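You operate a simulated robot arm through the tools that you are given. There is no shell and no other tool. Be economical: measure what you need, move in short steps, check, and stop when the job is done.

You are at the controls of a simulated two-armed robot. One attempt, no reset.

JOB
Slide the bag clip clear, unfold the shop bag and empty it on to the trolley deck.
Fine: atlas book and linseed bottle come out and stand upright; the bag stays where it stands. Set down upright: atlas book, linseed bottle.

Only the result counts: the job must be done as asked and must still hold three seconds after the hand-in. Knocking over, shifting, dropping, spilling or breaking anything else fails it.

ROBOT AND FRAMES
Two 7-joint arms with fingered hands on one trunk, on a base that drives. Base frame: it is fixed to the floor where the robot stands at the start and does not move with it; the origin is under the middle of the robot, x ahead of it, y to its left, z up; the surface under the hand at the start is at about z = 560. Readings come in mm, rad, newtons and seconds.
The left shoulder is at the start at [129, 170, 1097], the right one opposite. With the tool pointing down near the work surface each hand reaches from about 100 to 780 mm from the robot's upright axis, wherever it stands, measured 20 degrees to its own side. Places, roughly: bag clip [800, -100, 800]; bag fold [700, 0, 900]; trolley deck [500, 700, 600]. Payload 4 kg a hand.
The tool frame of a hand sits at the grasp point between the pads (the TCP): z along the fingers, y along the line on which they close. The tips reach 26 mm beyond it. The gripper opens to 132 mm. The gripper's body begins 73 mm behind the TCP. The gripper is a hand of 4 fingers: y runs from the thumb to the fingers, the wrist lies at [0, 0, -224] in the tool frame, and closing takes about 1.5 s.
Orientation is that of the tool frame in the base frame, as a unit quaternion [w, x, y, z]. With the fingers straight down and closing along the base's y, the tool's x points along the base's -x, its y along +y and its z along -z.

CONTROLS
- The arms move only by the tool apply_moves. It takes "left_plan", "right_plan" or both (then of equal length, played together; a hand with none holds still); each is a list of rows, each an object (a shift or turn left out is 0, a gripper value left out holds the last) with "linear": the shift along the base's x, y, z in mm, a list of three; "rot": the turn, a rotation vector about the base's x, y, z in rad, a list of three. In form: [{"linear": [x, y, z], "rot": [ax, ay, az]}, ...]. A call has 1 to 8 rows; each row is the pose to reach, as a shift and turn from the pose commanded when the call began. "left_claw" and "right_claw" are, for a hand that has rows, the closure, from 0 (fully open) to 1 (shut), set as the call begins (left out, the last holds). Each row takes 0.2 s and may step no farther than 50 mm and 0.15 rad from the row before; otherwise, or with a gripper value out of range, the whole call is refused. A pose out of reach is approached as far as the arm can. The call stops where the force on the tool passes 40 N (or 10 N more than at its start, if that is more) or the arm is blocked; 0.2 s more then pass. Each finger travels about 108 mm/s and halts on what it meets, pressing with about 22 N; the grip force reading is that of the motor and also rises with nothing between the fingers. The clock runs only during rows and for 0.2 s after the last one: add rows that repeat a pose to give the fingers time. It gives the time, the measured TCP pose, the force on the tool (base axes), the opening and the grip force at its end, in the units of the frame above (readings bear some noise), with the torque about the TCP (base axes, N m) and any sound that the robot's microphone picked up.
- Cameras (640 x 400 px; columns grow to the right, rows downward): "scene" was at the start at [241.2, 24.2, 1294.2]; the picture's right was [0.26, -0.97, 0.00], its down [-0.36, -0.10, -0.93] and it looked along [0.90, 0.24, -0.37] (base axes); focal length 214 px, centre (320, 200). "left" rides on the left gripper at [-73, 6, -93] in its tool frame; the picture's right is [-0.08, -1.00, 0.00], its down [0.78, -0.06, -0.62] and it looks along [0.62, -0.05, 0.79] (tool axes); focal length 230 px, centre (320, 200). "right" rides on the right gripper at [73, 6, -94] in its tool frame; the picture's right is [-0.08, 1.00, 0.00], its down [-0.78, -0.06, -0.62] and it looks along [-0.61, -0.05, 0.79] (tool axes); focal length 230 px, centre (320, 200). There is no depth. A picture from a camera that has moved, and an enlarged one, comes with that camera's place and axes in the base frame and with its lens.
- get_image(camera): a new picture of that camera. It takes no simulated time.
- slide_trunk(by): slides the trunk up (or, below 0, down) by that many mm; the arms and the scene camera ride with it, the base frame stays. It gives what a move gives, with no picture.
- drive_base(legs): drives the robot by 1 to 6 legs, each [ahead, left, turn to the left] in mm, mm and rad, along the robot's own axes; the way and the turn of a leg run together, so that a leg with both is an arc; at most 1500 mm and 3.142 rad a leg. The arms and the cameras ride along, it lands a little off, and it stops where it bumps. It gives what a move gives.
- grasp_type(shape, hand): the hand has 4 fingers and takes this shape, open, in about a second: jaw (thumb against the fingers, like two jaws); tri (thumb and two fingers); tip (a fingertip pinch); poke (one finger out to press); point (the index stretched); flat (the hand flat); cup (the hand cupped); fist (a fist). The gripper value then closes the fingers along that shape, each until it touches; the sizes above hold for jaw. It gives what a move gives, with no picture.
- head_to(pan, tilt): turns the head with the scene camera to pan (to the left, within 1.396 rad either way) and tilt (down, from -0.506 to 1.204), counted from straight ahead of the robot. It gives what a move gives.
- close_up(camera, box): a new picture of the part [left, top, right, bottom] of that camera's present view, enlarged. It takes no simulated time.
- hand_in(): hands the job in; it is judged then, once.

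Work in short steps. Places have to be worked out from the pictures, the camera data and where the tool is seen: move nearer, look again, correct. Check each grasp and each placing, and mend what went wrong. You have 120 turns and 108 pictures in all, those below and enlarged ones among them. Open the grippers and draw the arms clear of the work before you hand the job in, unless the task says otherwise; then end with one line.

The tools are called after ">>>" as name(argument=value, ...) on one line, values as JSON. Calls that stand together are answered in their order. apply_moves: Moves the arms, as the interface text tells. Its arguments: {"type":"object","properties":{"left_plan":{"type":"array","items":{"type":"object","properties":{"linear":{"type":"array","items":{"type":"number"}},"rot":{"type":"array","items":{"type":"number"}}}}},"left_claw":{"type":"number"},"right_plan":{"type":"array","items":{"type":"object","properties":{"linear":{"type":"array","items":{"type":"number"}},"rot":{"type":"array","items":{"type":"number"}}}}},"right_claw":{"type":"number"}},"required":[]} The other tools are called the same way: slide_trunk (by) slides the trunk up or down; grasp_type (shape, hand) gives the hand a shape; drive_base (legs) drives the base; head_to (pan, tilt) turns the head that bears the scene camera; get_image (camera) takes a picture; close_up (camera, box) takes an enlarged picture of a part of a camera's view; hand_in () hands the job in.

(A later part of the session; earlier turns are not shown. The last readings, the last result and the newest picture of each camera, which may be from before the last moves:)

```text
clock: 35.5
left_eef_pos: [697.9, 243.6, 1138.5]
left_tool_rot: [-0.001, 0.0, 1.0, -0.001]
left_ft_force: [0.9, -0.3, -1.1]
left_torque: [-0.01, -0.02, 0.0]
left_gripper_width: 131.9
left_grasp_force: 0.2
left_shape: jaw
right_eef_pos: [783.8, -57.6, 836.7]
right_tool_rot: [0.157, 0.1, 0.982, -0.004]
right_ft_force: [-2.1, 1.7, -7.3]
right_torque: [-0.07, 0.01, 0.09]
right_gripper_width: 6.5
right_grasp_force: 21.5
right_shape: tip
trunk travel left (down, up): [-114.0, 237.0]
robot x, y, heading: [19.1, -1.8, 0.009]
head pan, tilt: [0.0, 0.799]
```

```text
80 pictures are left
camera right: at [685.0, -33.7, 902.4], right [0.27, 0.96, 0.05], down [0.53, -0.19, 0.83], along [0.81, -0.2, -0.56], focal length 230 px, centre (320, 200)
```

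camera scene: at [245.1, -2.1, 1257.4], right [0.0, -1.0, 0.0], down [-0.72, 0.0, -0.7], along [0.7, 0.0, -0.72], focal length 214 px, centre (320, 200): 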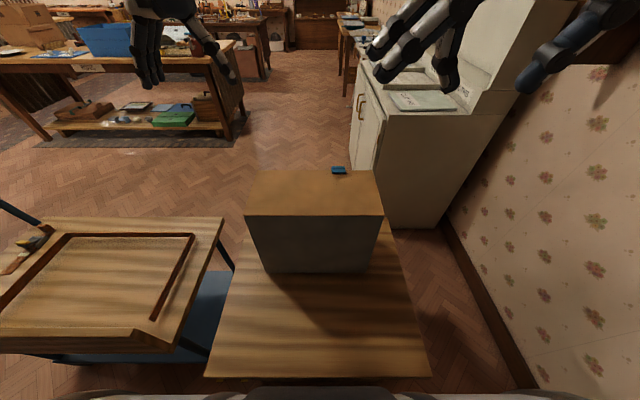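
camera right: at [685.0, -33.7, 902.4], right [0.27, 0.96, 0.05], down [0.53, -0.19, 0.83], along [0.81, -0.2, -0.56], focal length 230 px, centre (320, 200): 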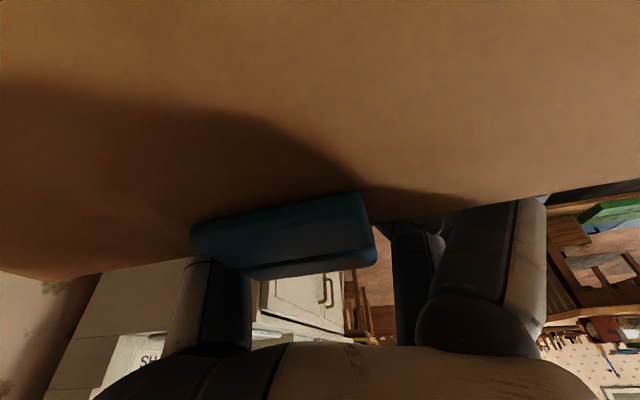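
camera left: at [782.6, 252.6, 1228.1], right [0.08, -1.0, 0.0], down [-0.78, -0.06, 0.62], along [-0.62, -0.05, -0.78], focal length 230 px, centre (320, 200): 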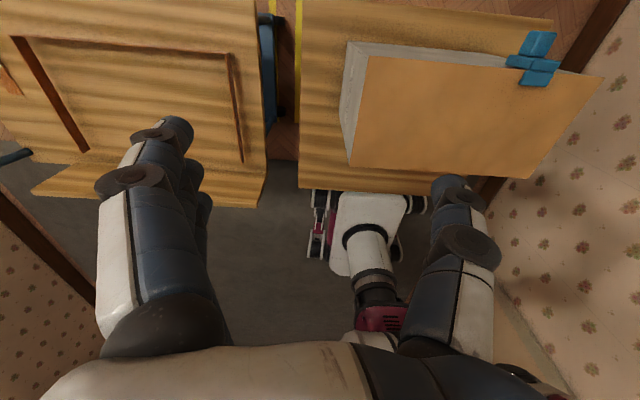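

The grip closed to 6.5 mm with some contact force. I'll test by pulling +x gently and seeing whether the clip moves.

>>> apply_moves(right_plan=[{"linear": [5, 0, 0]}, {"linear": [10, 0, 0]}, {"linear": [15, 0, 0]}, {"linear": [15, 0, 0]}])

>>> get_image(camera="right")

>>> close_up(camera="left", box=[400, 0, 640, 150])

```text
clock: 36.5
left_eef_pos: [698.1, 242.1, 1137.2]
left_tool_rot: [0.0, 0.0, 1.0, 0.0]
left_ft_force: [0.5, -0.2, 0.1]
left_torque: [0.02, 0.0, 0.02]
left_gripper_width: 132.0
left_grasp_force: 0.0
left_shape: jaw
right_eef_pos: [798.6, -57.9, 834.7]
right_tool_rot: [0.158, 0.1, 0.982, -0.006]
right_ft_force: [-1.1, -0.6, -6.7]
right_torque: [-0.04, 0.03, 0.08]
right_gripper_width: 6.7
right_grasp_force: 21.9
right_shape: tip
trunk travel left (down, up): [-114.0, 237.0]
robot x, y, heading: [11.1, -4.1, 0.003]
head pan, tilt: [0.0, 0.799]
```

```text
79 pictures are left
camera right: at [700.7, -33.6, 902.8], right [0.27, 0.96, 0.05], down [0.53, -0.19, 0.83], along [0.81, -0.2, -0.56], focal length 230 px, centre (320, 200)
```

right: 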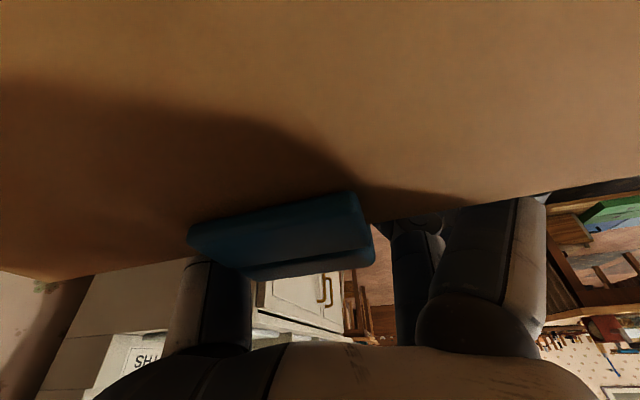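

```text
2.67 times, centred on (520, 75) of left
camera zoom: at [772.1, 249.1, 1231.0], right [0.08, -1.0, 0.0], down [-0.78, -0.06, 0.62], along [-0.62, -0.05, -0.79], focal length 614 px, centre (-213, 533)
```

zoom: 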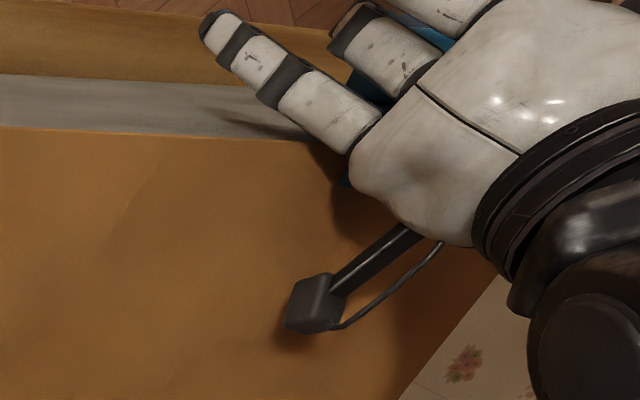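

The clip moved with the hand, but I need to see whether the bag moved too.

>>> get_image(camera="left")

>>> get_image(camera="scene")

```text
77 pictures are left
camera left: at [772.1, 249.1, 1231.0], right [0.08, -1.0, 0.0], down [-0.78, -0.06, 0.62], along [-0.62, -0.05, -0.79], focal length 230 px, centre (320, 200)
```

left: 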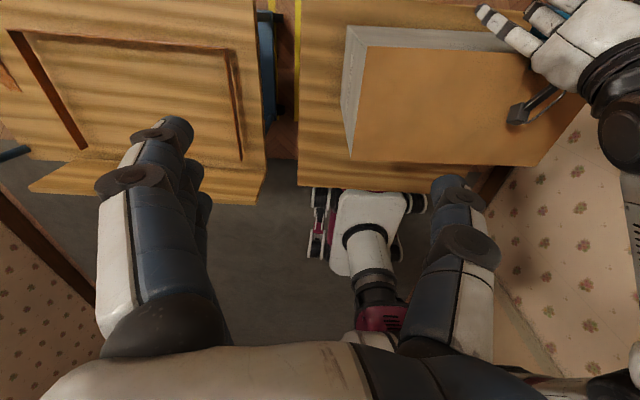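

```text
76 pictures are left
camera scene: at [245.5, -2.1, 1257.3], right [0.0, -1.0, 0.0], down [-0.72, 0.0, -0.7], along [0.7, 0.0, -0.72], focal length 214 px, centre (320, 200)
```

scene: 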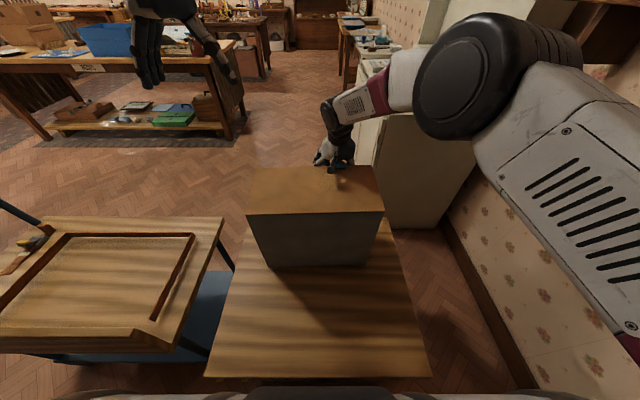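

Comparing the images, the whole bag slid about 15 mm with the clip. I'll push it straight back with the same grip before doing anything else, then verify.

>>> apply_moves(right_plan=[{"linear": [-5, 0, 0]}, {"linear": [-10, 0, 0]}, {"linear": [-15, 0, 0]}, {"linear": [-15, 0, 0]}])

>>> get_image(camera="scene")

>>> close_up(camera="left", box=[400, 0, 640, 150])

```text
clock: 37.5
left_eef_pos: [698.1, 242.3, 1137.9]
left_tool_rot: [-0.001, 0.0, 1.0, 0.0]
left_ft_force: [1.1, -0.2, 1.0]
left_torque: [0.0, 0.01, -0.01]
left_gripper_width: 131.9
left_grasp_force: 0.1
left_shape: jaw
right_eef_pos: [784.5, -57.4, 836.6]
right_tool_rot: [0.158, 0.099, 0.982, -0.004]
right_ft_force: [3.1, -0.5, 0.5]
right_torque: [0.02, 0.08, -0.04]
right_gripper_width: 5.5
right_grasp_force: 22.6
right_shape: tip
trunk travel left (down, up): [-114.0, 237.0]
robot x, y, heading: [13.2, -1.7, -0.002]
head pan, tilt: [0.0, 0.799]
```

```text
75 pictures are left
camera scene: at [245.4, -2.1, 1257.4], right [0.0, -1.0, 0.0], down [-0.72, 0.0, -0.7], along [0.7, 0.0, -0.72], focal length 214 px, centre (320, 200)
```

scene: 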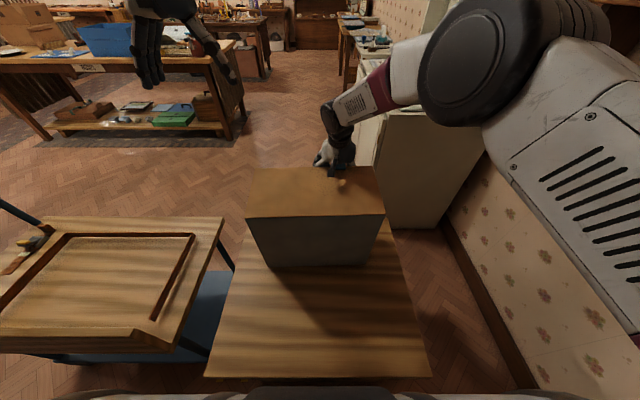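

```text
2.67 times, centred on (520, 75) of left
camera zoom: at [772.0, 249.2, 1231.1], right [0.08, -1.0, 0.0], down [-0.78, -0.06, 0.62], along [-0.62, -0.05, -0.79], focal length 614 px, centre (-213, 533)
```

zoom: 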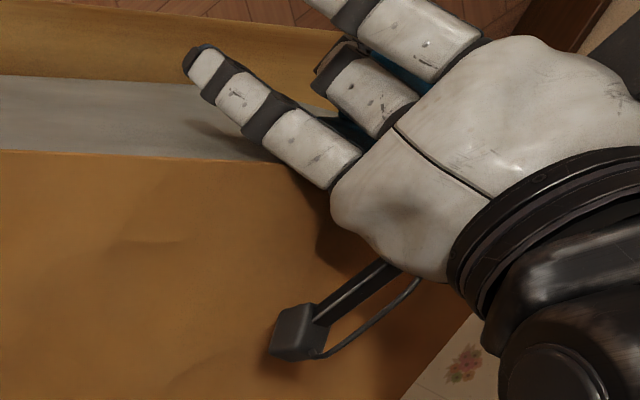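

The lid came back but the bottom still seems shifted about +20 mm, so the bag looks tilted, perhaps lifted by the grip. I'll zoom to judge.

>>> close_up(camera="scene", box=[220, 140, 420, 290])

>>> close_up(camera="left", box=[290, 0, 590, 190])

```text
2.67 times, centred on (320, 215) of scene
camera zoom: at [245.4, -2.1, 1257.4], right [0.0, -1.0, 0.0], down [-0.72, 0.0, -0.7], along [0.7, 0.0, -0.72], focal length 572 px, centre (320, 160)
```

zoom: 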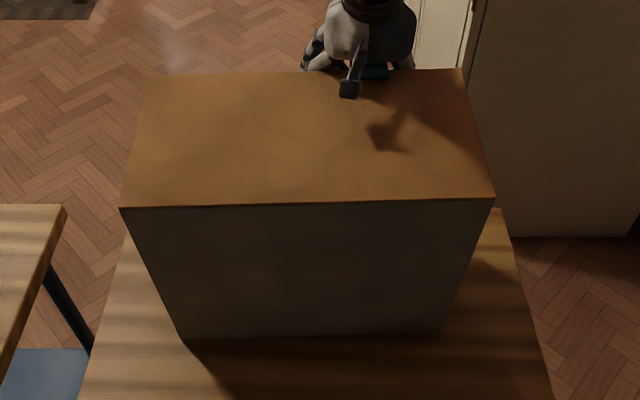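

```text
2.11 times, centred on (440, 95) of left
camera zoom: at [772.0, 249.2, 1231.1], right [0.08, -1.0, 0.0], down [-0.78, -0.06, 0.62], along [-0.62, -0.05, -0.79], focal length 484 px, centre (67, 421)
```

zoom: 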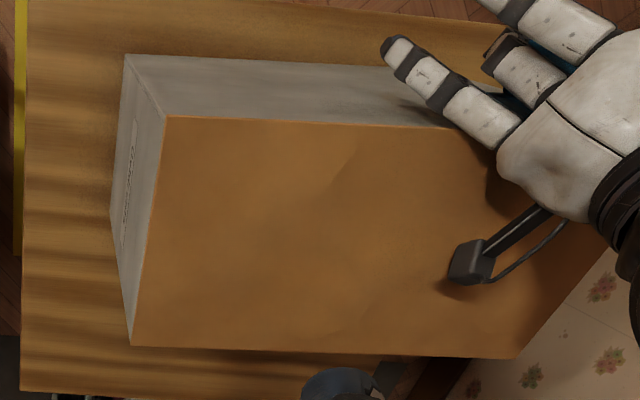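

The bag is tipped toward the robot (top about 26 mm back relative to its base), held by my hand. I'll ease it back upright by moving +x and slightly down, then check.

>>> apply_moves(right_plan=[{"linear": [5, 0, -2]}, {"linear": [10, 0, -4]}, {"linear": [15, 0, -7]}, {"linear": [19, 0, -9]}, {"linear": [19, 0, -9]}])

>>> close_up(camera="left", box=[290, 0, 590, 190])

```text
clock: 38.7
left_eef_pos: [698.3, 242.9, 1137.8]
left_tool_rot: [-0.001, -0.001, 1.0, -0.001]
left_ft_force: [0.4, 0.3, 0.7]
left_torque: [-0.02, -0.01, -0.05]
left_gripper_width: 132.0
left_grasp_force: 0.0
left_shape: jaw
right_eef_pos: [803.1, -58.1, 826.5]
right_tool_rot: [0.157, 0.1, 0.982, -0.006]
right_ft_force: [-0.5, 0.5, -4.8]
right_torque: [-0.03, 0.09, 0.01]
right_gripper_width: 5.6
right_grasp_force: 21.6
right_shape: tip
trunk travel left (down, up): [-114.0, 237.0]
robot x, y, heading: [11.5, -2.6, 0.001]
head pan, tilt: [0.0, 0.799]
```

```text
2.11 times, centred on (440, 95) of left
camera zoom: at [772.1, 249.3, 1230.8], right [0.08, -1.0, 0.0], down [-0.78, -0.06, 0.62], along [-0.62, -0.05, -0.79], focal length 484 px, centre (67, 421)
```

zoom: 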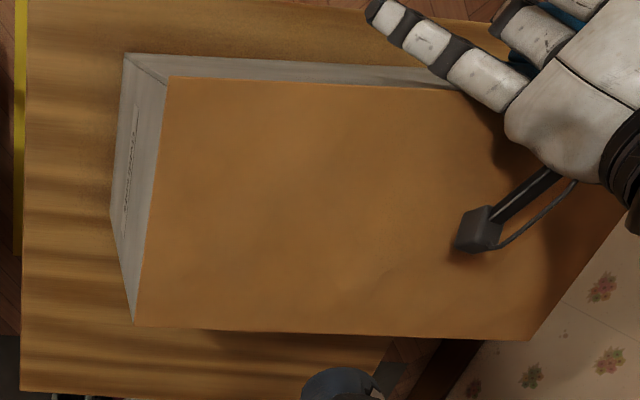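

The bag is upright again but shifted about +14 mm. I'll bring the left hand (closed, tilted) behind the bag as a brace, keeping the right grip steady.

>>> apply_moves(left_plan=[{"linear": [15, -12, -10], "rot": [0, -0.1, 0]}, {"linear": [30, -24, -20], "rot": [0, -0.2, 0]}, {"linear": [48, -36, -30], "rot": [0, -0.3, 0]}, {"linear": [66, -48, -40], "rot": [0, -0.3, 0]}, {"linear": [84, -60, -60], "rot": [0, -0.3, 0]}, {"linear": [102, -72, -90], "rot": [0, -0.3, 0]}, {"linear": [122, -84, -120], "rot": [0, -0.3, 0]}, {"linear": [122, -84, -150], "rot": [0, -0.3, 0]}], left_claw=1.0)

>>> get_image(camera="left")

>>> get_image(camera="scene")

```text
clock: 40.5
left_eef_pos: [819.8, 159.3, 986.7]
left_tool_rot: [0.149, -0.001, 0.989, -0.001]
left_ft_force: [0.3, 0.2, 0.1]
left_torque: [0.05, -0.01, 0.02]
left_gripper_width: 0.0
left_grasp_force: 21.9
left_shape: jaw
right_eef_pos: [804.1, -58.0, 826.5]
right_tool_rot: [0.158, 0.099, 0.982, -0.005]
right_ft_force: [-1.4, 0.8, -5.4]
right_torque: [-0.02, 0.07, 0.03]
right_gripper_width: 5.0
right_grasp_force: 22.3
right_shape: tip
trunk travel left (down, up): [-114.0, 237.0]
robot x, y, heading: [15.6, -5.5, 0.003]
head pan, tilt: [0.0, 0.799]
```

```text
70 pictures are left
camera left: at [862.4, 165.6, 1097.6], right [0.08, -1.0, 0.02], down [-0.93, -0.06, 0.36], along [-0.36, -0.05, -0.93], focal length 230 px, centre (320, 200)
```

left: 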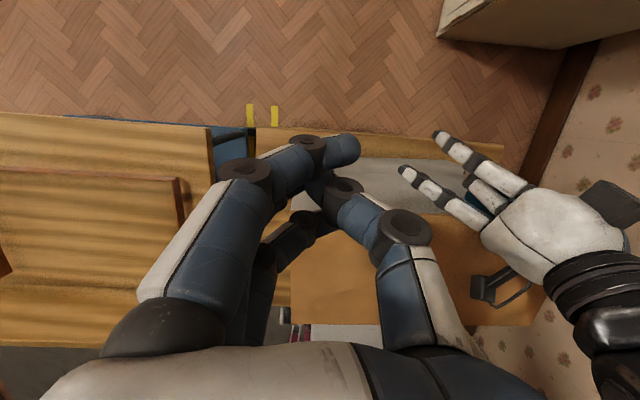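

```text
69 pictures are left
camera scene: at [245.8, -2.0, 1257.2], right [0.0, -1.0, 0.0], down [-0.72, 0.0, -0.7], along [0.7, 0.0, -0.72], focal length 214 px, centre (320, 200)
```

scene: 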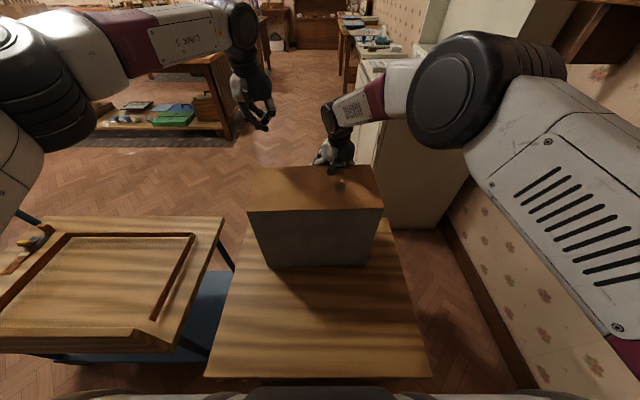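

The left hand is clear behind the bag. I'll lower it to z≈835.

>>> apply_moves(left_plan=[{"linear": [0, -5, -40]}, {"linear": [0, -10, -80]}, {"linear": [0, -10, -120]}, {"linear": [0, -10, -150]}, {"linear": [0, -10, -150]}])

>>> get_image(camera="left")

>>> close_up(camera="scene", box=[220, 100, 420, 225])

```text
clock: 41.7
left_eef_pos: [820.0, 147.8, 838.7]
left_tool_rot: [0.149, -0.001, 0.989, 0.0]
left_ft_force: [-0.4, 0.6, -0.2]
left_torque: [0.02, 0.0, -0.03]
left_gripper_width: 0.2
left_grasp_force: 21.8
left_shape: jaw
right_eef_pos: [803.0, -57.1, 827.1]
right_tool_rot: [0.159, 0.099, 0.982, -0.005]
right_ft_force: [-0.6, 1.0, -3.2]
right_torque: [0.0, 0.09, -0.01]
right_gripper_width: 5.3
right_grasp_force: 22.0
right_shape: tip
trunk travel left (down, up): [-114.0, 237.0]
robot x, y, heading: [16.6, -4.4, -0.0]
head pan, tilt: [0.0, 0.799]
```

```text
68 pictures are left
camera left: at [863.3, 155.0, 948.8], right [0.08, -1.0, 0.02], down [-0.93, -0.06, 0.36], along [-0.36, -0.05, -0.93], focal length 230 px, centre (320, 200)
```

left: 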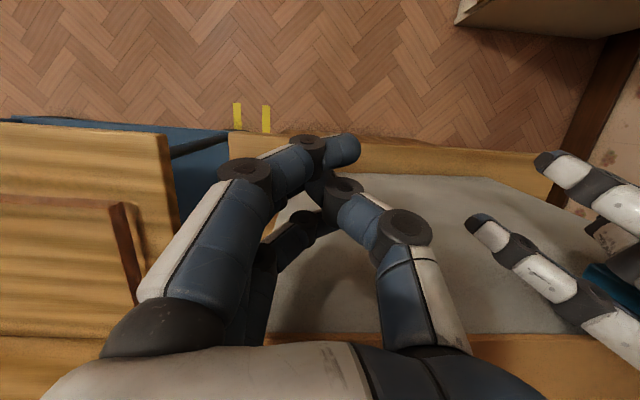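

```text
3.20 times, centred on (320, 162) of scene
camera zoom: at [245.4, -2.1, 1257.4], right [0.0, -1.0, 0.0], down [-0.72, 0.0, -0.7], along [0.7, 0.0, -0.72], focal length 686 px, centre (320, 320)
```

zoom: 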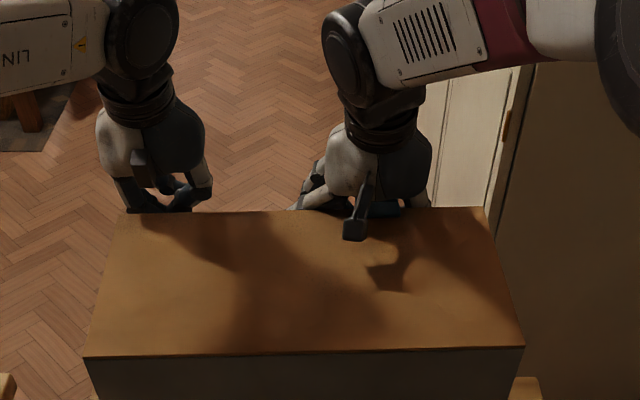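

Now I'll bring the left hand toward the bag's back wall in small steps, feeling for contact.

>>> apply_moves(left_plan=[{"linear": [-6, 0, 0]}, {"linear": [-12, 0, 0]}, {"linear": [-16, 0, 0]}, {"linear": [-16, 0, 0]}])

>>> apply_moves(left_plan=[{"linear": [-4, 0, 0]}, {"linear": [-7, 0, 0]}, {"linear": [-7, 0, 0]}])

```text
clock: 42.7
left_eef_pos: [803.9, 148.7, 837.9]
left_tool_rot: [0.149, -0.001, 0.989, -0.001]
left_ft_force: [0.3, 0.4, 0.4]
left_torque: [0.0, -0.04, -0.03]
left_gripper_width: 0.1
left_grasp_force: 21.9
left_shape: jaw
right_eef_pos: [803.0, -57.8, 827.2]
right_tool_rot: [0.158, 0.1, 0.982, -0.005]
right_ft_force: [0.1, 0.8, -3.7]
right_torque: [0.0, 0.03, -0.01]
right_gripper_width: 4.9
right_grasp_force: 21.6
right_shape: tip
trunk travel left (down, up): [-114.0, 237.0]
robot x, y, heading: [16.8, -1.4, 0.0]
head pan, tilt: [0.0, 0.799]
```

```text
clock: 43.5
left_eef_pos: [798.4, 149.9, 838.4]
left_tool_rot: [0.149, -0.001, 0.989, 0.0]
left_ft_force: [3.2, 1.0, 1.3]
left_torque: [-0.07, 0.1, -0.12]
left_gripper_width: 0.1
left_grasp_force: 22.1
left_shape: jaw
right_eef_pos: [803.4, -57.7, 827.0]
right_tool_rot: [0.158, 0.1, 0.982, -0.005]
right_ft_force: [-2.5, 2.0, -4.7]
right_torque: [-0.05, 0.05, 0.06]
right_gripper_width: 5.0
right_grasp_force: 22.3
right_shape: tip
trunk travel left (down, up): [-114.0, 237.0]
robot x, y, heading: [11.8, -5.9, 0.0]
head pan, tilt: [0.0, 0.799]
```

Contact is made with the left hand (3 N). Holding it there as the brace, I'll pull the clip +x.

>>> apply_moves(right_plan=[{"linear": [4, 0, 0]}, {"linear": [8, 0, 0]}, {"linear": [12, 0, 0]}, {"linear": [16, 0, 0]}, {"linear": [16, 0, 0]}])

>>> close_up(camera="scene", box=[220, 100, 420, 225])

>>> get_image(camera="right")

```text
clock: 44.7
left_eef_pos: [797.8, 148.2, 838.1]
left_tool_rot: [0.149, -0.001, 0.989, -0.001]
left_ft_force: [3.2, 0.0, 0.5]
left_torque: [0.01, 0.1, -0.08]
left_gripper_width: 0.1
left_grasp_force: 22.0
left_shape: jaw
right_eef_pos: [819.8, -58.2, 827.5]
right_tool_rot: [0.158, 0.1, 0.982, -0.005]
right_ft_force: [-4.2, 0.8, -5.2]
right_torque: [-0.12, 0.16, 0.19]
right_gripper_width: 5.1
right_grasp_force: 22.1
right_shape: tip
trunk travel left (down, up): [-114.0, 237.0]
robot x, y, heading: [13.0, -2.8, -0.0]
head pan, tilt: [0.0, 0.799]
```

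```text
3.20 times, centred on (320, 162) of scene
camera zoom: at [245.5, -2.0, 1257.3], right [0.0, -1.0, 0.0], down [-0.72, 0.0, -0.7], along [0.7, 0.0, -0.72], focal length 686 px, centre (320, 320)
```

zoom: 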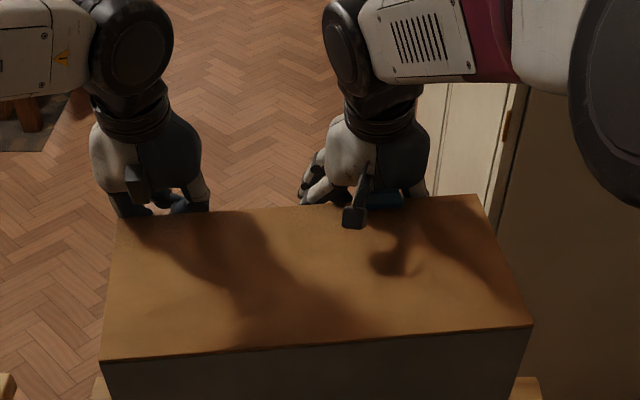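

```text
65 pictures are left
camera right: at [720.6, -33.6, 894.0], right [0.27, 0.96, 0.05], down [0.53, -0.19, 0.83], along [0.81, -0.2, -0.56], focal length 230 px, centre (320, 200)
```

right: 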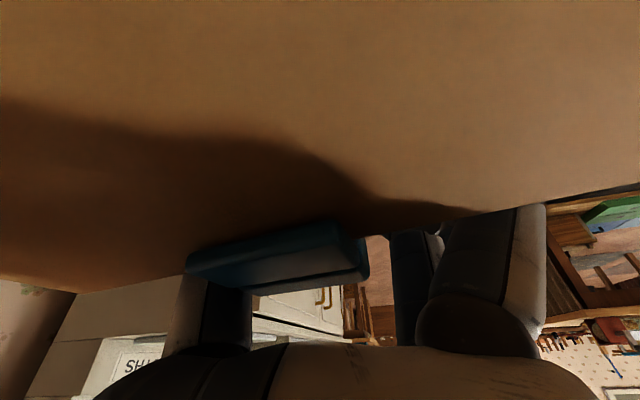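

The bag only yawed around the brace and the clip didn't slide along x. The tab looks more like a slider handle for motion along the edge (y). I'll undo the yaw first.

>>> apply_moves(right_plan=[{"linear": [-4, 0, 0]}, {"linear": [-8, 0, 0]}, {"linear": [-12, 0, 0]}, {"linear": [-16, 0, 0]}, {"linear": [-16, 0, 0]}])

>>> close_up(camera="scene", box=[220, 140, 420, 290])

```text
clock: 45.9
left_eef_pos: [796.8, 148.5, 837.7]
left_tool_rot: [0.149, -0.002, 0.989, 0.0]
left_ft_force: [-1.0, -0.3, 0.9]
left_torque: [0.0, 0.0, 0.0]
left_gripper_width: 0.0
left_grasp_force: 22.3
left_shape: jaw
right_eef_pos: [804.0, -57.6, 829.2]
right_tool_rot: [0.159, 0.1, 0.982, -0.004]
right_ft_force: [5.5, -2.9, 3.8]
right_torque: [-0.04, 0.24, 0.16]
right_gripper_width: 5.1
right_grasp_force: 22.3
right_shape: tip
trunk travel left (down, up): [-114.0, 237.0]
robot x, y, heading: [13.0, 0.8, 0.005]
head pan, tilt: [0.0, 0.799]
```

```text
2.67 times, centred on (320, 215) of scene
camera zoom: at [245.3, -2.2, 1257.4], right [0.0, -1.0, 0.0], down [-0.72, 0.0, -0.7], along [0.7, 0.0, -0.72], focal length 572 px, centre (320, 160)
```

zoom: 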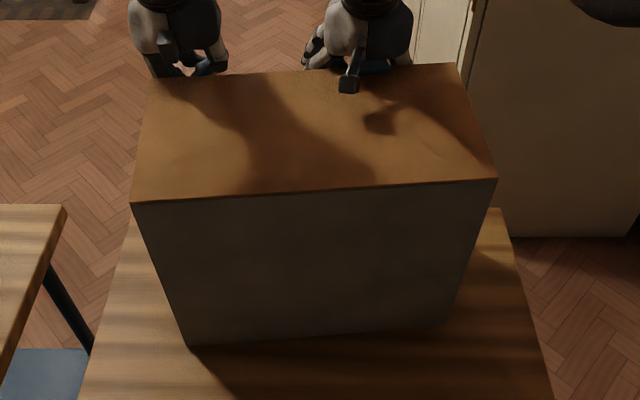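

The bag is slightly yawed and tipped. I'll ease it upright (+x 10) and test sliding the clip along -y by 12 mm, checking relative motion.

>>> apply_moves(right_plan=[{"linear": [5, 0, -2]}, {"linear": [10, 0, -3]}, {"linear": [10, -4, -3]}, {"linear": [10, -8, -3]}, {"linear": [10, -12, -3]}, {"linear": [10, -12, -3]}])

>>> get_image(camera="right")

>>> close_up(camera="scene", box=[220, 140, 420, 290])

```text
clock: 47.3
left_eef_pos: [797.7, 148.7, 837.5]
left_tool_rot: [0.149, 0.0, 0.989, -0.001]
left_ft_force: [2.1, -0.5, 0.4]
left_torque: [0.03, 0.07, -0.03]
left_gripper_width: 0.0
left_grasp_force: 22.1
left_shape: jaw
right_eef_pos: [813.2, -70.9, 823.7]
right_tool_rot: [0.158, 0.1, 0.982, -0.005]
right_ft_force: [-2.1, 1.9, -4.8]
right_torque: [-0.1, 0.05, 0.06]
right_gripper_width: 5.2
right_grasp_force: 22.0
right_shape: tip
trunk travel left (down, up): [-114.0, 237.0]
robot x, y, heading: [15.7, -2.5, -0.004]
head pan, tilt: [0.0, 0.799]
```

```text
63 pictures are left
camera right: at [714.7, -46.0, 890.7], right [0.27, 0.96, 0.04], down [0.53, -0.19, 0.83], along [0.81, -0.2, -0.56], focal length 230 px, centre (320, 200)
```

right: 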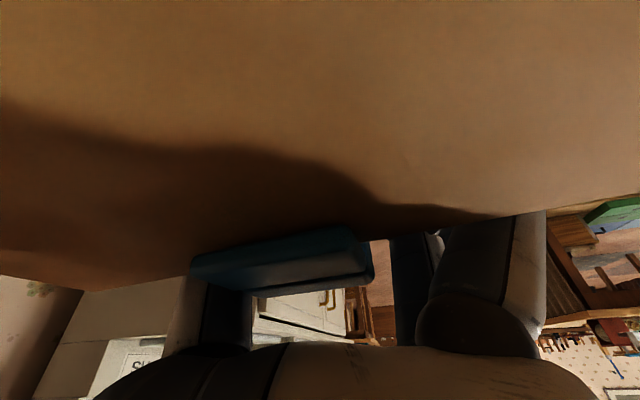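

```text
2.67 times, centred on (320, 215) of scene
camera zoom: at [245.6, -2.1, 1257.2], right [0.0, -1.0, 0.0], down [-0.72, 0.0, -0.7], along [0.7, 0.0, -0.72], focal length 572 px, centre (320, 160)
```

zoom: 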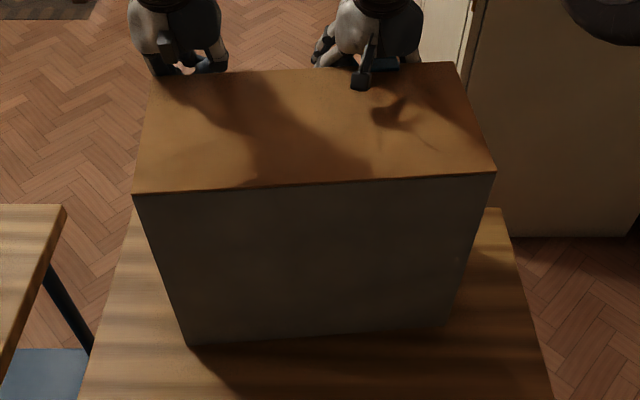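

The clip slid along -y with the hand while the bag stayed put, so y is the slide direction. I'll continue along the (slightly yawed) edge.

>>> apply_moves(right_plan=[{"linear": [1, -10, 0]}, {"linear": [2, -20, 0]}, {"linear": [3, -30, 0]}, {"linear": [4, -40, 0]}, {"linear": [4, -50, 0]}, {"linear": [4, -50, 0]}])

>>> get_image(camera="right")

>>> close_up(camera="scene", box=[220, 140, 420, 290])

```text
clock: 48.7
left_eef_pos: [798.0, 148.7, 838.2]
left_tool_rot: [0.149, -0.001, 0.989, -0.001]
left_ft_force: [1.0, 0.3, -0.6]
left_torque: [0.03, 0.0, -0.01]
left_gripper_width: 0.0
left_grasp_force: 21.8
left_shape: jaw
right_eef_pos: [817.4, -121.8, 824.9]
right_tool_rot: [0.158, 0.1, 0.982, -0.005]
right_ft_force: [-0.4, 0.2, -3.1]
right_torque: [0.0, 0.01, -0.01]
right_gripper_width: 4.8
right_grasp_force: 21.6
right_shape: tip
trunk travel left (down, up): [-114.0, 237.0]
robot x, y, heading: [16.6, -0.9, 0.004]
head pan, tilt: [0.0, 0.799]
```

```text
61 pictures are left
camera right: at [719.0, -96.2, 891.2], right [0.27, 0.96, 0.05], down [0.53, -0.19, 0.83], along [0.81, -0.2, -0.56], focal length 230 px, centre (320, 200)
```

right: 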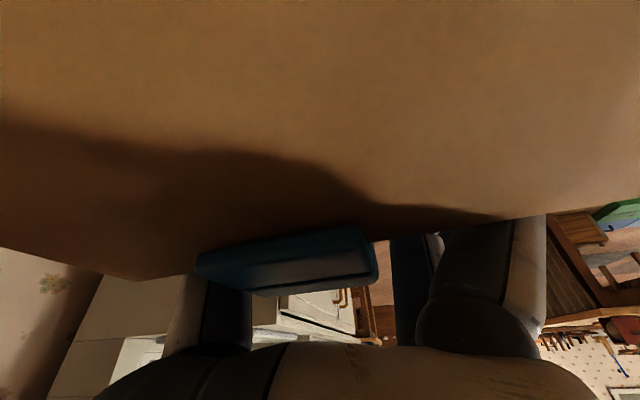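

```text
2.67 times, centred on (320, 215) of scene
camera zoom: at [245.5, -2.1, 1257.3], right [0.0, -1.0, 0.0], down [-0.72, 0.0, -0.7], along [0.7, 0.0, -0.72], focal length 572 px, centre (320, 160)
```

zoom: 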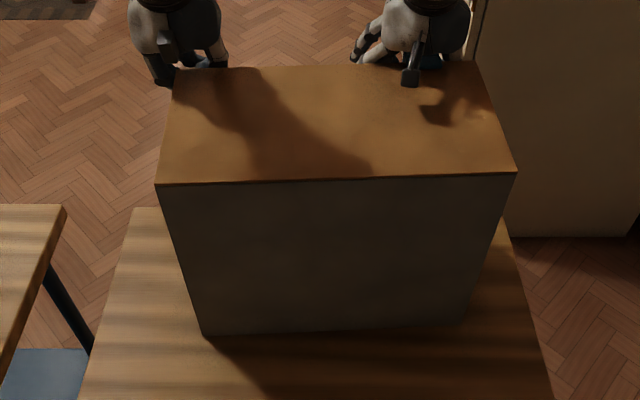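

The clip slides, but the bag dragged about 20 mm along. I'll use the left hand to press down on the lid to hold the bag while sliding.

>>> apply_moves(left_plan=[{"linear": [15, 5, 15]}, {"linear": [15, 5, 55]}, {"linear": [15, 5, 95]}, {"linear": [0, 0, 130], "rot": [0, 0.1, 0]}, {"linear": [-35, -10, 140], "rot": [0, 0.2, 0]}, {"linear": [-75, -20, 140], "rot": [0, 0.3, 0]}, {"linear": [-115, -30, 140], "rot": [0, 0.3, 0]}, {"linear": [-140, -40, 125], "rot": [0, 0.3, 0]}], right_plan=[{"linear": [0, 0, -1]}, {"linear": [0, 0, -2]}, {"linear": [0, 0, -3]}, {"linear": [0, 0, -3]}, {"linear": [0, 0, -3]}, {"linear": [0, 0, -3]}, {"linear": [0, 0, -3]}, {"linear": [0, 0, -3]}])

>>> apply_moves(left_plan=[{"linear": [0, 0, -30]}, {"linear": [0, 0, -50]}, {"linear": [0, 0, -60]}, {"linear": [0, 0, -65]}, {"linear": [0, 0, -65]}])

>>> close_up(camera="scene", box=[220, 140, 420, 290])

```text
clock: 50.5
left_eef_pos: [657.7, 107.5, 962.2]
left_tool_rot: [-0.001, -0.001, 1.0, 0.0]
left_ft_force: [0.0, 0.3, -0.5]
left_torque: [0.0, 0.01, 0.0]
left_gripper_width: 0.1
left_grasp_force: 21.9
left_shape: jaw
right_eef_pos: [817.2, -119.6, 820.6]
right_tool_rot: [0.158, 0.1, 0.982, -0.004]
right_ft_force: [4.3, -1.9, 1.2]
right_torque: [0.02, 0.18, 0.06]
right_gripper_width: 4.8
right_grasp_force: 21.6
right_shape: tip
trunk travel left (down, up): [-114.0, 237.0]
robot x, y, heading: [14.8, -3.2, 0.003]
head pan, tilt: [0.0, 0.799]
```

```text
clock: 51.7
left_eef_pos: [656.7, 110.1, 897.4]
left_tool_rot: [-0.001, -0.001, 1.0, 0.0]
left_ft_force: [-0.2, 0.6, 0.2]
left_torque: [-0.02, -0.02, -0.02]
left_gripper_width: 0.0
left_grasp_force: 21.9
left_shape: jaw
right_eef_pos: [816.6, -120.1, 822.4]
right_tool_rot: [0.159, 0.1, 0.982, -0.004]
right_ft_force: [3.7, -1.3, 2.0]
right_torque: [0.0, 0.2, 0.07]
right_gripper_width: 4.8
right_grasp_force: 21.5
right_shape: tip
trunk travel left (down, up): [-114.0, 237.0]
robot x, y, heading: [9.3, -1.8, 0.001]
head pan, tilt: [0.0, 0.799]
```

```text
2.67 times, centred on (320, 215) of scene
camera zoom: at [245.3, -2.1, 1257.4], right [0.0, -1.0, 0.0], down [-0.72, 0.0, -0.7], along [0.7, 0.0, -0.72], focal length 572 px, centre (320, 160)
```

zoom: 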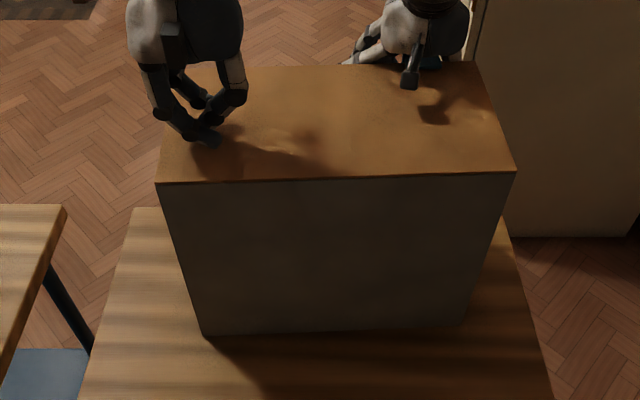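

Near contact. I'll lower the left hand in small steps to press the lid.

>>> apply_moves(left_plan=[{"linear": [0, 0, -5]}, {"linear": [0, 0, -10]}, {"linear": [0, 0, -14]}, {"linear": [0, 0, -14]}])

>>> apply_moves(left_plan=[{"linear": [0, 0, -3]}, {"linear": [0, 0, -6]}, {"linear": [0, 0, -6]}])

```text
clock: 52.5
left_eef_pos: [659.5, 107.4, 892.5]
left_tool_rot: [0.006, -0.001, 1.0, -0.003]
left_ft_force: [0.3, 0.6, 24.6]
left_torque: [0.29, 0.07, -0.03]
left_gripper_width: 0.2
left_grasp_force: 21.6
left_shape: jaw
right_eef_pos: [814.5, -120.1, 822.1]
right_tool_rot: [0.157, 0.099, 0.983, -0.004]
right_ft_force: [1.6, -1.9, -4.4]
right_torque: [0.03, 0.08, -0.02]
right_gripper_width: 4.3
right_grasp_force: 21.7
right_shape: tip
trunk travel left (down, up): [-114.0, 237.0]
robot x, y, heading: [13.5, -5.1, 0.002]
head pan, tilt: [0.0, 0.799]
stopped in row 4 (left hand): the force on the tool passed its limit at 43 N (the readings are from after the stop); the commanded pose is now the measured one
```

```text
clock: 53.0
left_eef_pos: [659.5, 107.7, 893.2]
left_tool_rot: [0.007, -0.003, 1.0, -0.004]
left_ft_force: [-5.1, -0.5, 25.0]
left_torque: [0.26, 0.22, 0.03]
left_gripper_width: 0.0
left_grasp_force: 22.3
left_shape: jaw
right_eef_pos: [813.9, -120.4, 821.7]
right_tool_rot: [0.158, 0.099, 0.982, -0.005]
right_ft_force: [1.8, -2.0, -2.6]
right_torque: [0.06, 0.15, -0.01]
right_gripper_width: 4.4
right_grasp_force: 21.6
right_shape: tip
trunk travel left (down, up): [-114.0, 237.0]
robot x, y, heading: [13.0, -4.1, 0.003]
head pan, tilt: [0.0, 0.799]
stopped in row 2 (left hand): the force on the tool passed its limit at 42 N (the readings are from after the stop); the commanded pose is now the measured one
```

Pressing down with about 25 N. Now I'll slide the clip on along -y.

>>> apply_moves(right_plan=[{"linear": [0, -10, 0]}, {"linear": [0, -20, 0]}, {"linear": [0, -30, 0]}, {"linear": [0, -40, 0]}, {"linear": [0, -40, 0]}])

>>> get_image(camera="right")

>>> close_up(camera="scene", box=[220, 140, 420, 290])

```text
clock: 54.2
left_eef_pos: [659.0, 108.0, 891.4]
left_tool_rot: [0.008, -0.002, 1.0, -0.003]
left_ft_force: [-1.2, 0.4, 37.9]
left_torque: [0.35, 0.18, 0.04]
left_gripper_width: 0.2
left_grasp_force: 21.4
left_shape: jaw
right_eef_pos: [814.7, -160.3, 821.8]
right_tool_rot: [0.157, 0.098, 0.983, -0.005]
right_ft_force: [4.1, 3.9, -3.0]
right_torque: [-0.05, 0.1, -0.11]
right_gripper_width: 4.4
right_grasp_force: 21.6
right_shape: tip
trunk travel left (down, up): [-114.0, 237.0]
robot x, y, heading: [15.3, -5.3, -0.002]
head pan, tilt: [0.0, 0.799]
```

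```text
58 pictures are left
camera right: at [715.9, -135.9, 888.8], right [0.27, 0.96, 0.05], down [0.53, -0.19, 0.83], along [0.81, -0.2, -0.56], focal length 230 px, centre (320, 200)
```

right: 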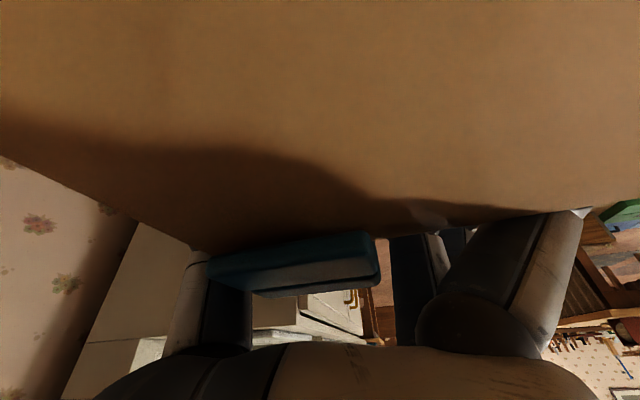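

```text
2.67 times, centred on (320, 215) of scene
camera zoom: at [242.3, -2.2, 1258.2], right [0.0, -1.0, 0.0], down [-0.72, 0.0, -0.7], along [0.7, 0.0, -0.72], focal length 572 px, centre (320, 160)
```

zoom: 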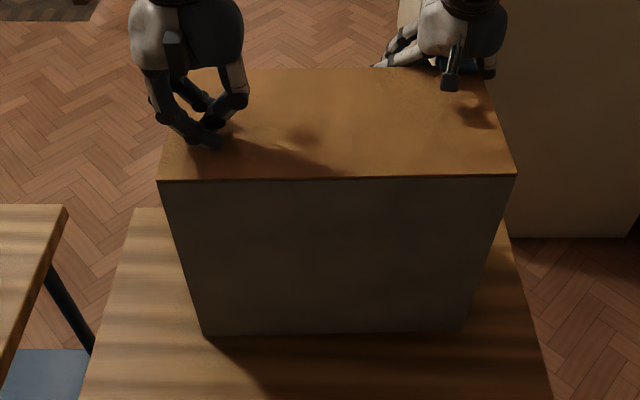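

The bag holds still and the clip is near the corner. Continuing another 50 mm.

>>> apply_moves(right_plan=[{"linear": [0, -10, 0]}, {"linear": [0, -20, 0]}, {"linear": [0, -30, 0]}, {"linear": [0, -40, 0]}, {"linear": [0, -50, 0]}, {"linear": [0, -50, 0]}])

>>> get_image(camera="right")

>>> close_up(camera="scene", box=[220, 140, 420, 290])

```text
clock: 55.6
left_eef_pos: [658.4, 108.6, 891.1]
left_tool_rot: [0.007, -0.002, 1.0, -0.002]
left_ft_force: [-0.8, 1.0, 36.8]
left_torque: [0.33, 0.16, -0.03]
left_gripper_width: 0.1
left_grasp_force: 22.1
left_shape: jaw
right_eef_pos: [814.0, -210.9, 821.0]
right_tool_rot: [0.157, 0.1, 0.983, -0.005]
right_ft_force: [4.5, 1.7, -1.0]
right_torque: [0.0, 0.1, -0.18]
right_gripper_width: 4.3
right_grasp_force: 22.1
right_shape: tip
trunk travel left (down, up): [-114.0, 237.0]
robot x, y, heading: [10.0, -2.4, 0.003]
head pan, tilt: [0.0, 0.799]
```

```text
56 pictures are left
camera right: at [715.8, -186.4, 888.6], right [0.27, 0.96, 0.05], down [0.53, -0.19, 0.83], along [0.81, -0.2, -0.56], focal length 230 px, centre (320, 200)
```

right: 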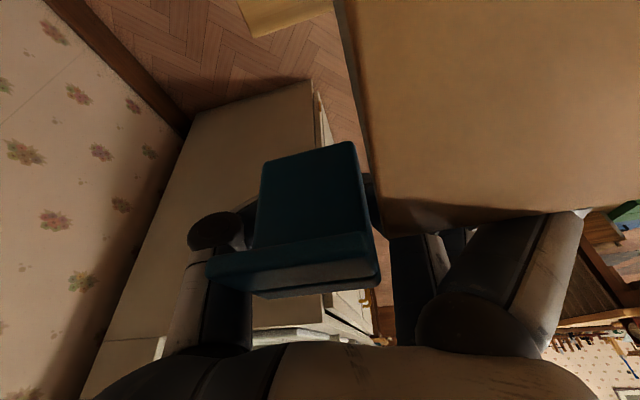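

```text
2.67 times, centred on (320, 215) of scene
camera zoom: at [242.3, -2.3, 1258.1], right [0.0, -1.0, 0.0], down [-0.72, 0.0, -0.7], along [0.7, 0.0, -0.72], focal length 572 px, centre (320, 160)
```

zoom: 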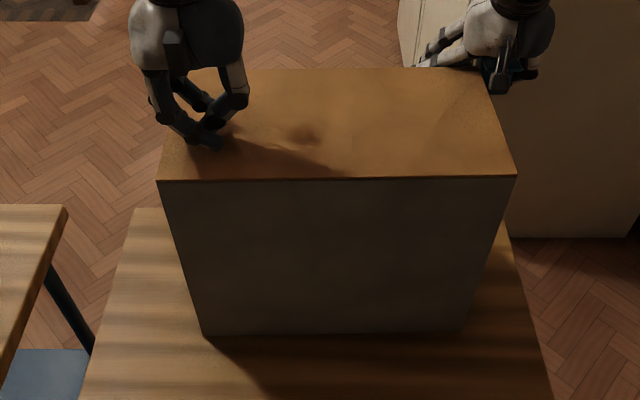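

The clip is off the bag and held in the right hand. I'll move it another 40 mm clear, then raise it.

>>> apply_moves(right_plan=[{"linear": [0, -20, 0]}, {"linear": [0, -40, 0]}, {"linear": [0, -40, 35]}, {"linear": [0, -40, 75]}, {"linear": [0, -40, 115]}, {"linear": [0, -40, 150]}, {"linear": [0, -40, 150]}])

>>> get_image(camera="right")

```text
clock: 56.4
left_eef_pos: [662.3, 107.4, 892.8]
left_tool_rot: [0.011, -0.002, 1.0, -0.006]
left_ft_force: [0.2, -3.3, 18.3]
left_torque: [-0.02, 0.11, 0.02]
left_gripper_width: 0.3
left_grasp_force: 21.5
left_shape: jaw
right_eef_pos: [810.5, -249.0, 832.5]
right_tool_rot: [0.149, 0.099, 0.984, -0.005]
right_ft_force: [-1.0, 2.8, -5.3]
right_torque: [-0.12, 0.05, 0.0]
right_gripper_width: 5.0
right_grasp_force: 22.2
right_shape: tip
trunk travel left (down, up): [-114.0, 237.0]
robot x, y, heading: [8.5, -3.9, 0.004]
head pan, tilt: [0.0, 0.799]
stopped in row 3 (left hand): the force on the tool passed its limit at 51 N (the readings are from after the stop); the commanded pose is now the measured one
```

```text
54 pictures are left
camera right: at [712.9, -225.1, 901.0], right [0.27, 0.96, 0.04], down [0.54, -0.19, 0.82], along [0.79, -0.2, -0.57], focal length 230 px, centre (320, 200)
```

right: 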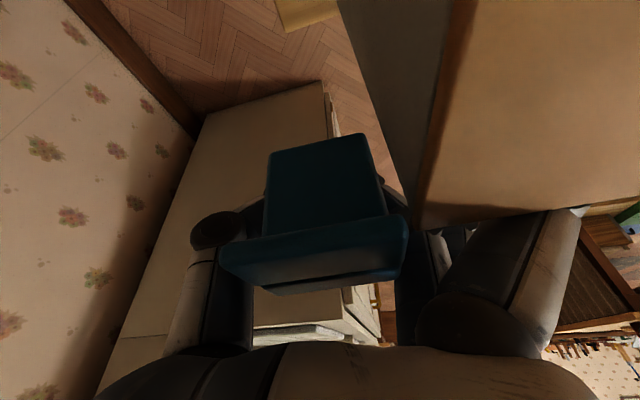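

The force rise suggests the open inner finger caught under the lid edge. I'll lower a touch, move out and farther right, then rise.

>>> apply_moves(right_plan=[{"linear": [2, 0, -8]}, {"linear": [8, -20, -8]}, {"linear": [10, -50, -8]}, {"linear": [10, -80, -8]}, {"linear": [10, -80, -8]}])

>>> get_image(camera="right")

>>> close_up(camera="scene", box=[220, 140, 420, 290])

```text
clock: 57.6
left_eef_pos: [662.2, 109.0, 891.7]
left_tool_rot: [0.01, -0.003, 1.0, -0.004]
left_ft_force: [-0.2, -0.7, 0.3]
left_torque: [-0.02, -0.02, 0.0]
left_gripper_width: 0.1
left_grasp_force: 21.8
left_shape: jaw
right_eef_pos: [821.2, -330.3, 826.5]
right_tool_rot: [0.15, 0.099, 0.984, -0.007]
right_ft_force: [-0.9, -0.1, -2.5]
right_torque: [0.0, 0.16, -0.12]
right_gripper_width: 5.0
right_grasp_force: 21.8
right_shape: tip
trunk travel left (down, up): [-114.0, 237.0]
robot x, y, heading: [12.3, -2.6, -0.004]
head pan, tilt: [0.0, 0.799]
```

```text
53 pictures are left
camera right: at [723.2, -306.0, 894.7], right [0.27, 0.96, 0.04], down [0.54, -0.18, 0.82], along [0.8, -0.2, -0.57], focal length 230 px, centre (320, 200)
```

right: 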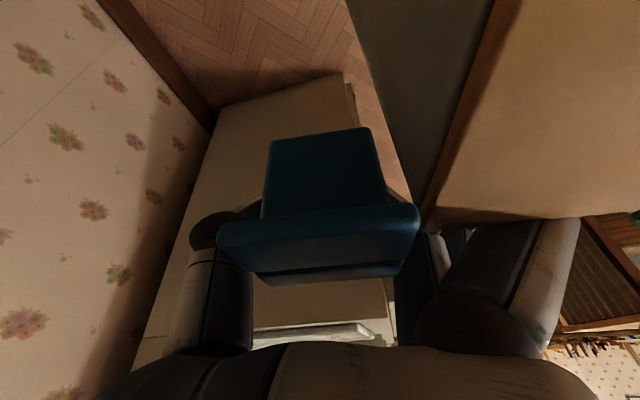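

```text
2.67 times, centred on (320, 215) of scene
camera zoom: at [245.4, -1.8, 1257.3], right [0.0, -1.0, 0.0], down [-0.72, 0.0, -0.7], along [0.7, 0.0, -0.72], focal length 572 px, centre (320, 160)
```

zoom: 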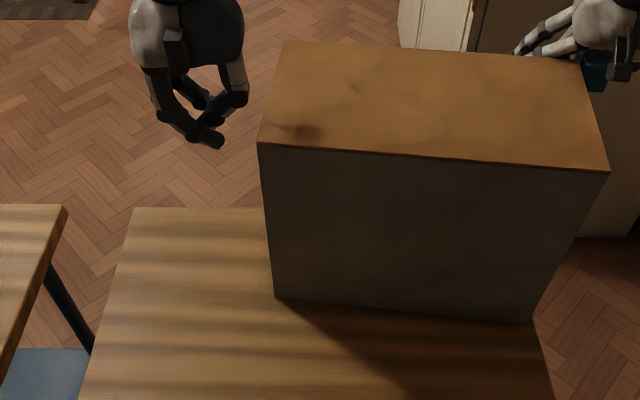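

The bag was dragged about 80 mm, so the clip may still be tied to the bag (a slider at its stop), or my finger hooked it. I'll zoom in before releasing anything.

>>> close_up(camera="right", box=[200, 100, 600, 350])

>>> get_image(camera="left")

>>> close_up(camera="scene", box=[360, 120, 480, 195])

```text
1.60 times, centred on (400, 225) of right
camera zoom: at [723.2, -306.0, 894.7], right [0.27, 0.96, 0.04], down [0.54, -0.18, 0.82], along [0.8, -0.2, -0.57], focal length 368 px, centre (192, 160)
```

zoom: 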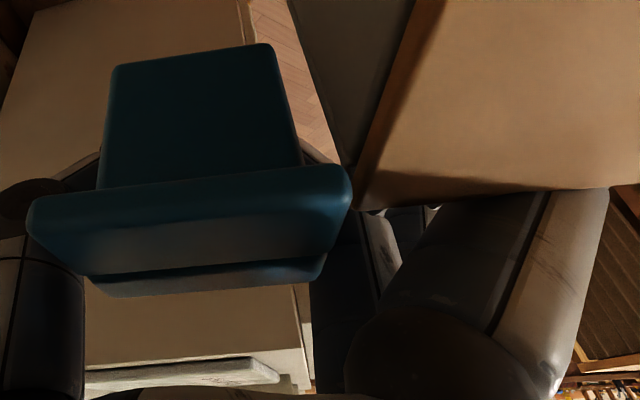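

```text
50 pictures are left
camera left: at [733.9, 115.9, 986.5], right [0.08, -1.0, 0.01], down [-0.8, -0.06, 0.6], along [-0.6, -0.06, -0.8], focal length 230 px, centre (320, 200)
```

left: 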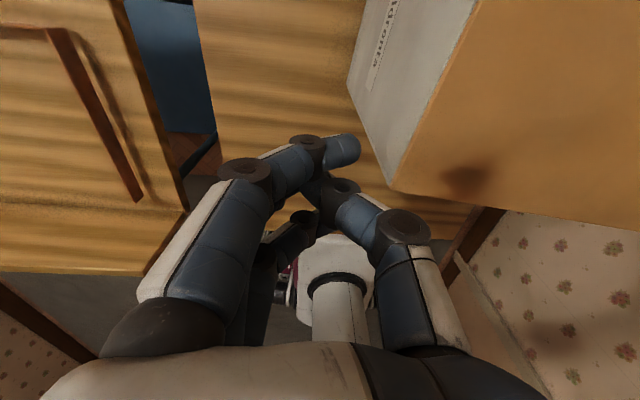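

```text
5.33 times, centred on (420, 158) of scene
camera zoom: at [245.4, -1.8, 1257.3], right [0.0, -1.0, 0.0], down [-0.72, 0.0, -0.7], along [0.7, 0.0, -0.72], focal length 1144 px, centre (-213, 427)
```

zoom: 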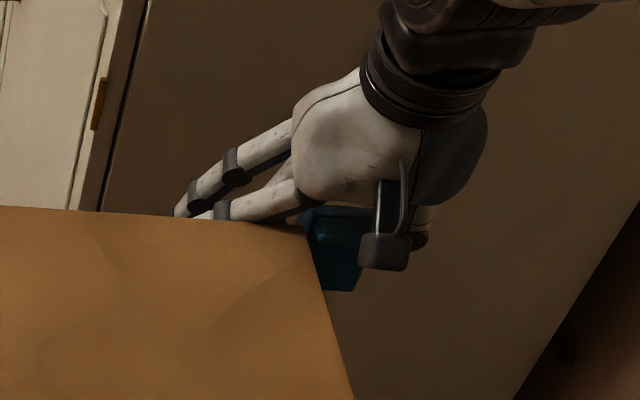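

The clip is past the lid corner. To test whether it is still tied to the bag, I'll press down 8 mm and read the force.

>>> apply_moves(right_plan=[{"linear": [0, 0, -4]}, {"linear": [0, 0, -8]}, {"linear": [0, 0, -8]}])

```text
clock: 58.4
left_eef_pos: [662.4, 108.1, 892.8]
left_tool_rot: [0.01, -0.003, 1.0, -0.004]
left_ft_force: [-0.4, 0.3, 0.4]
left_torque: [0.03, -0.01, -0.02]
left_gripper_width: 0.0
left_grasp_force: 22.1
left_shape: jaw
right_eef_pos: [821.3, -330.1, 820.0]
right_tool_rot: [0.151, 0.098, 0.984, -0.006]
right_ft_force: [3.3, -3.4, 2.4]
right_torque: [0.34, 0.28, -0.22]
right_gripper_width: 4.8
right_grasp_force: 21.6
right_shape: tip
trunk travel left (down, up): [-114.0, 237.0]
robot x, y, heading: [13.8, -3.9, 0.001]
head pan, tilt: [0.0, 0.799]
```

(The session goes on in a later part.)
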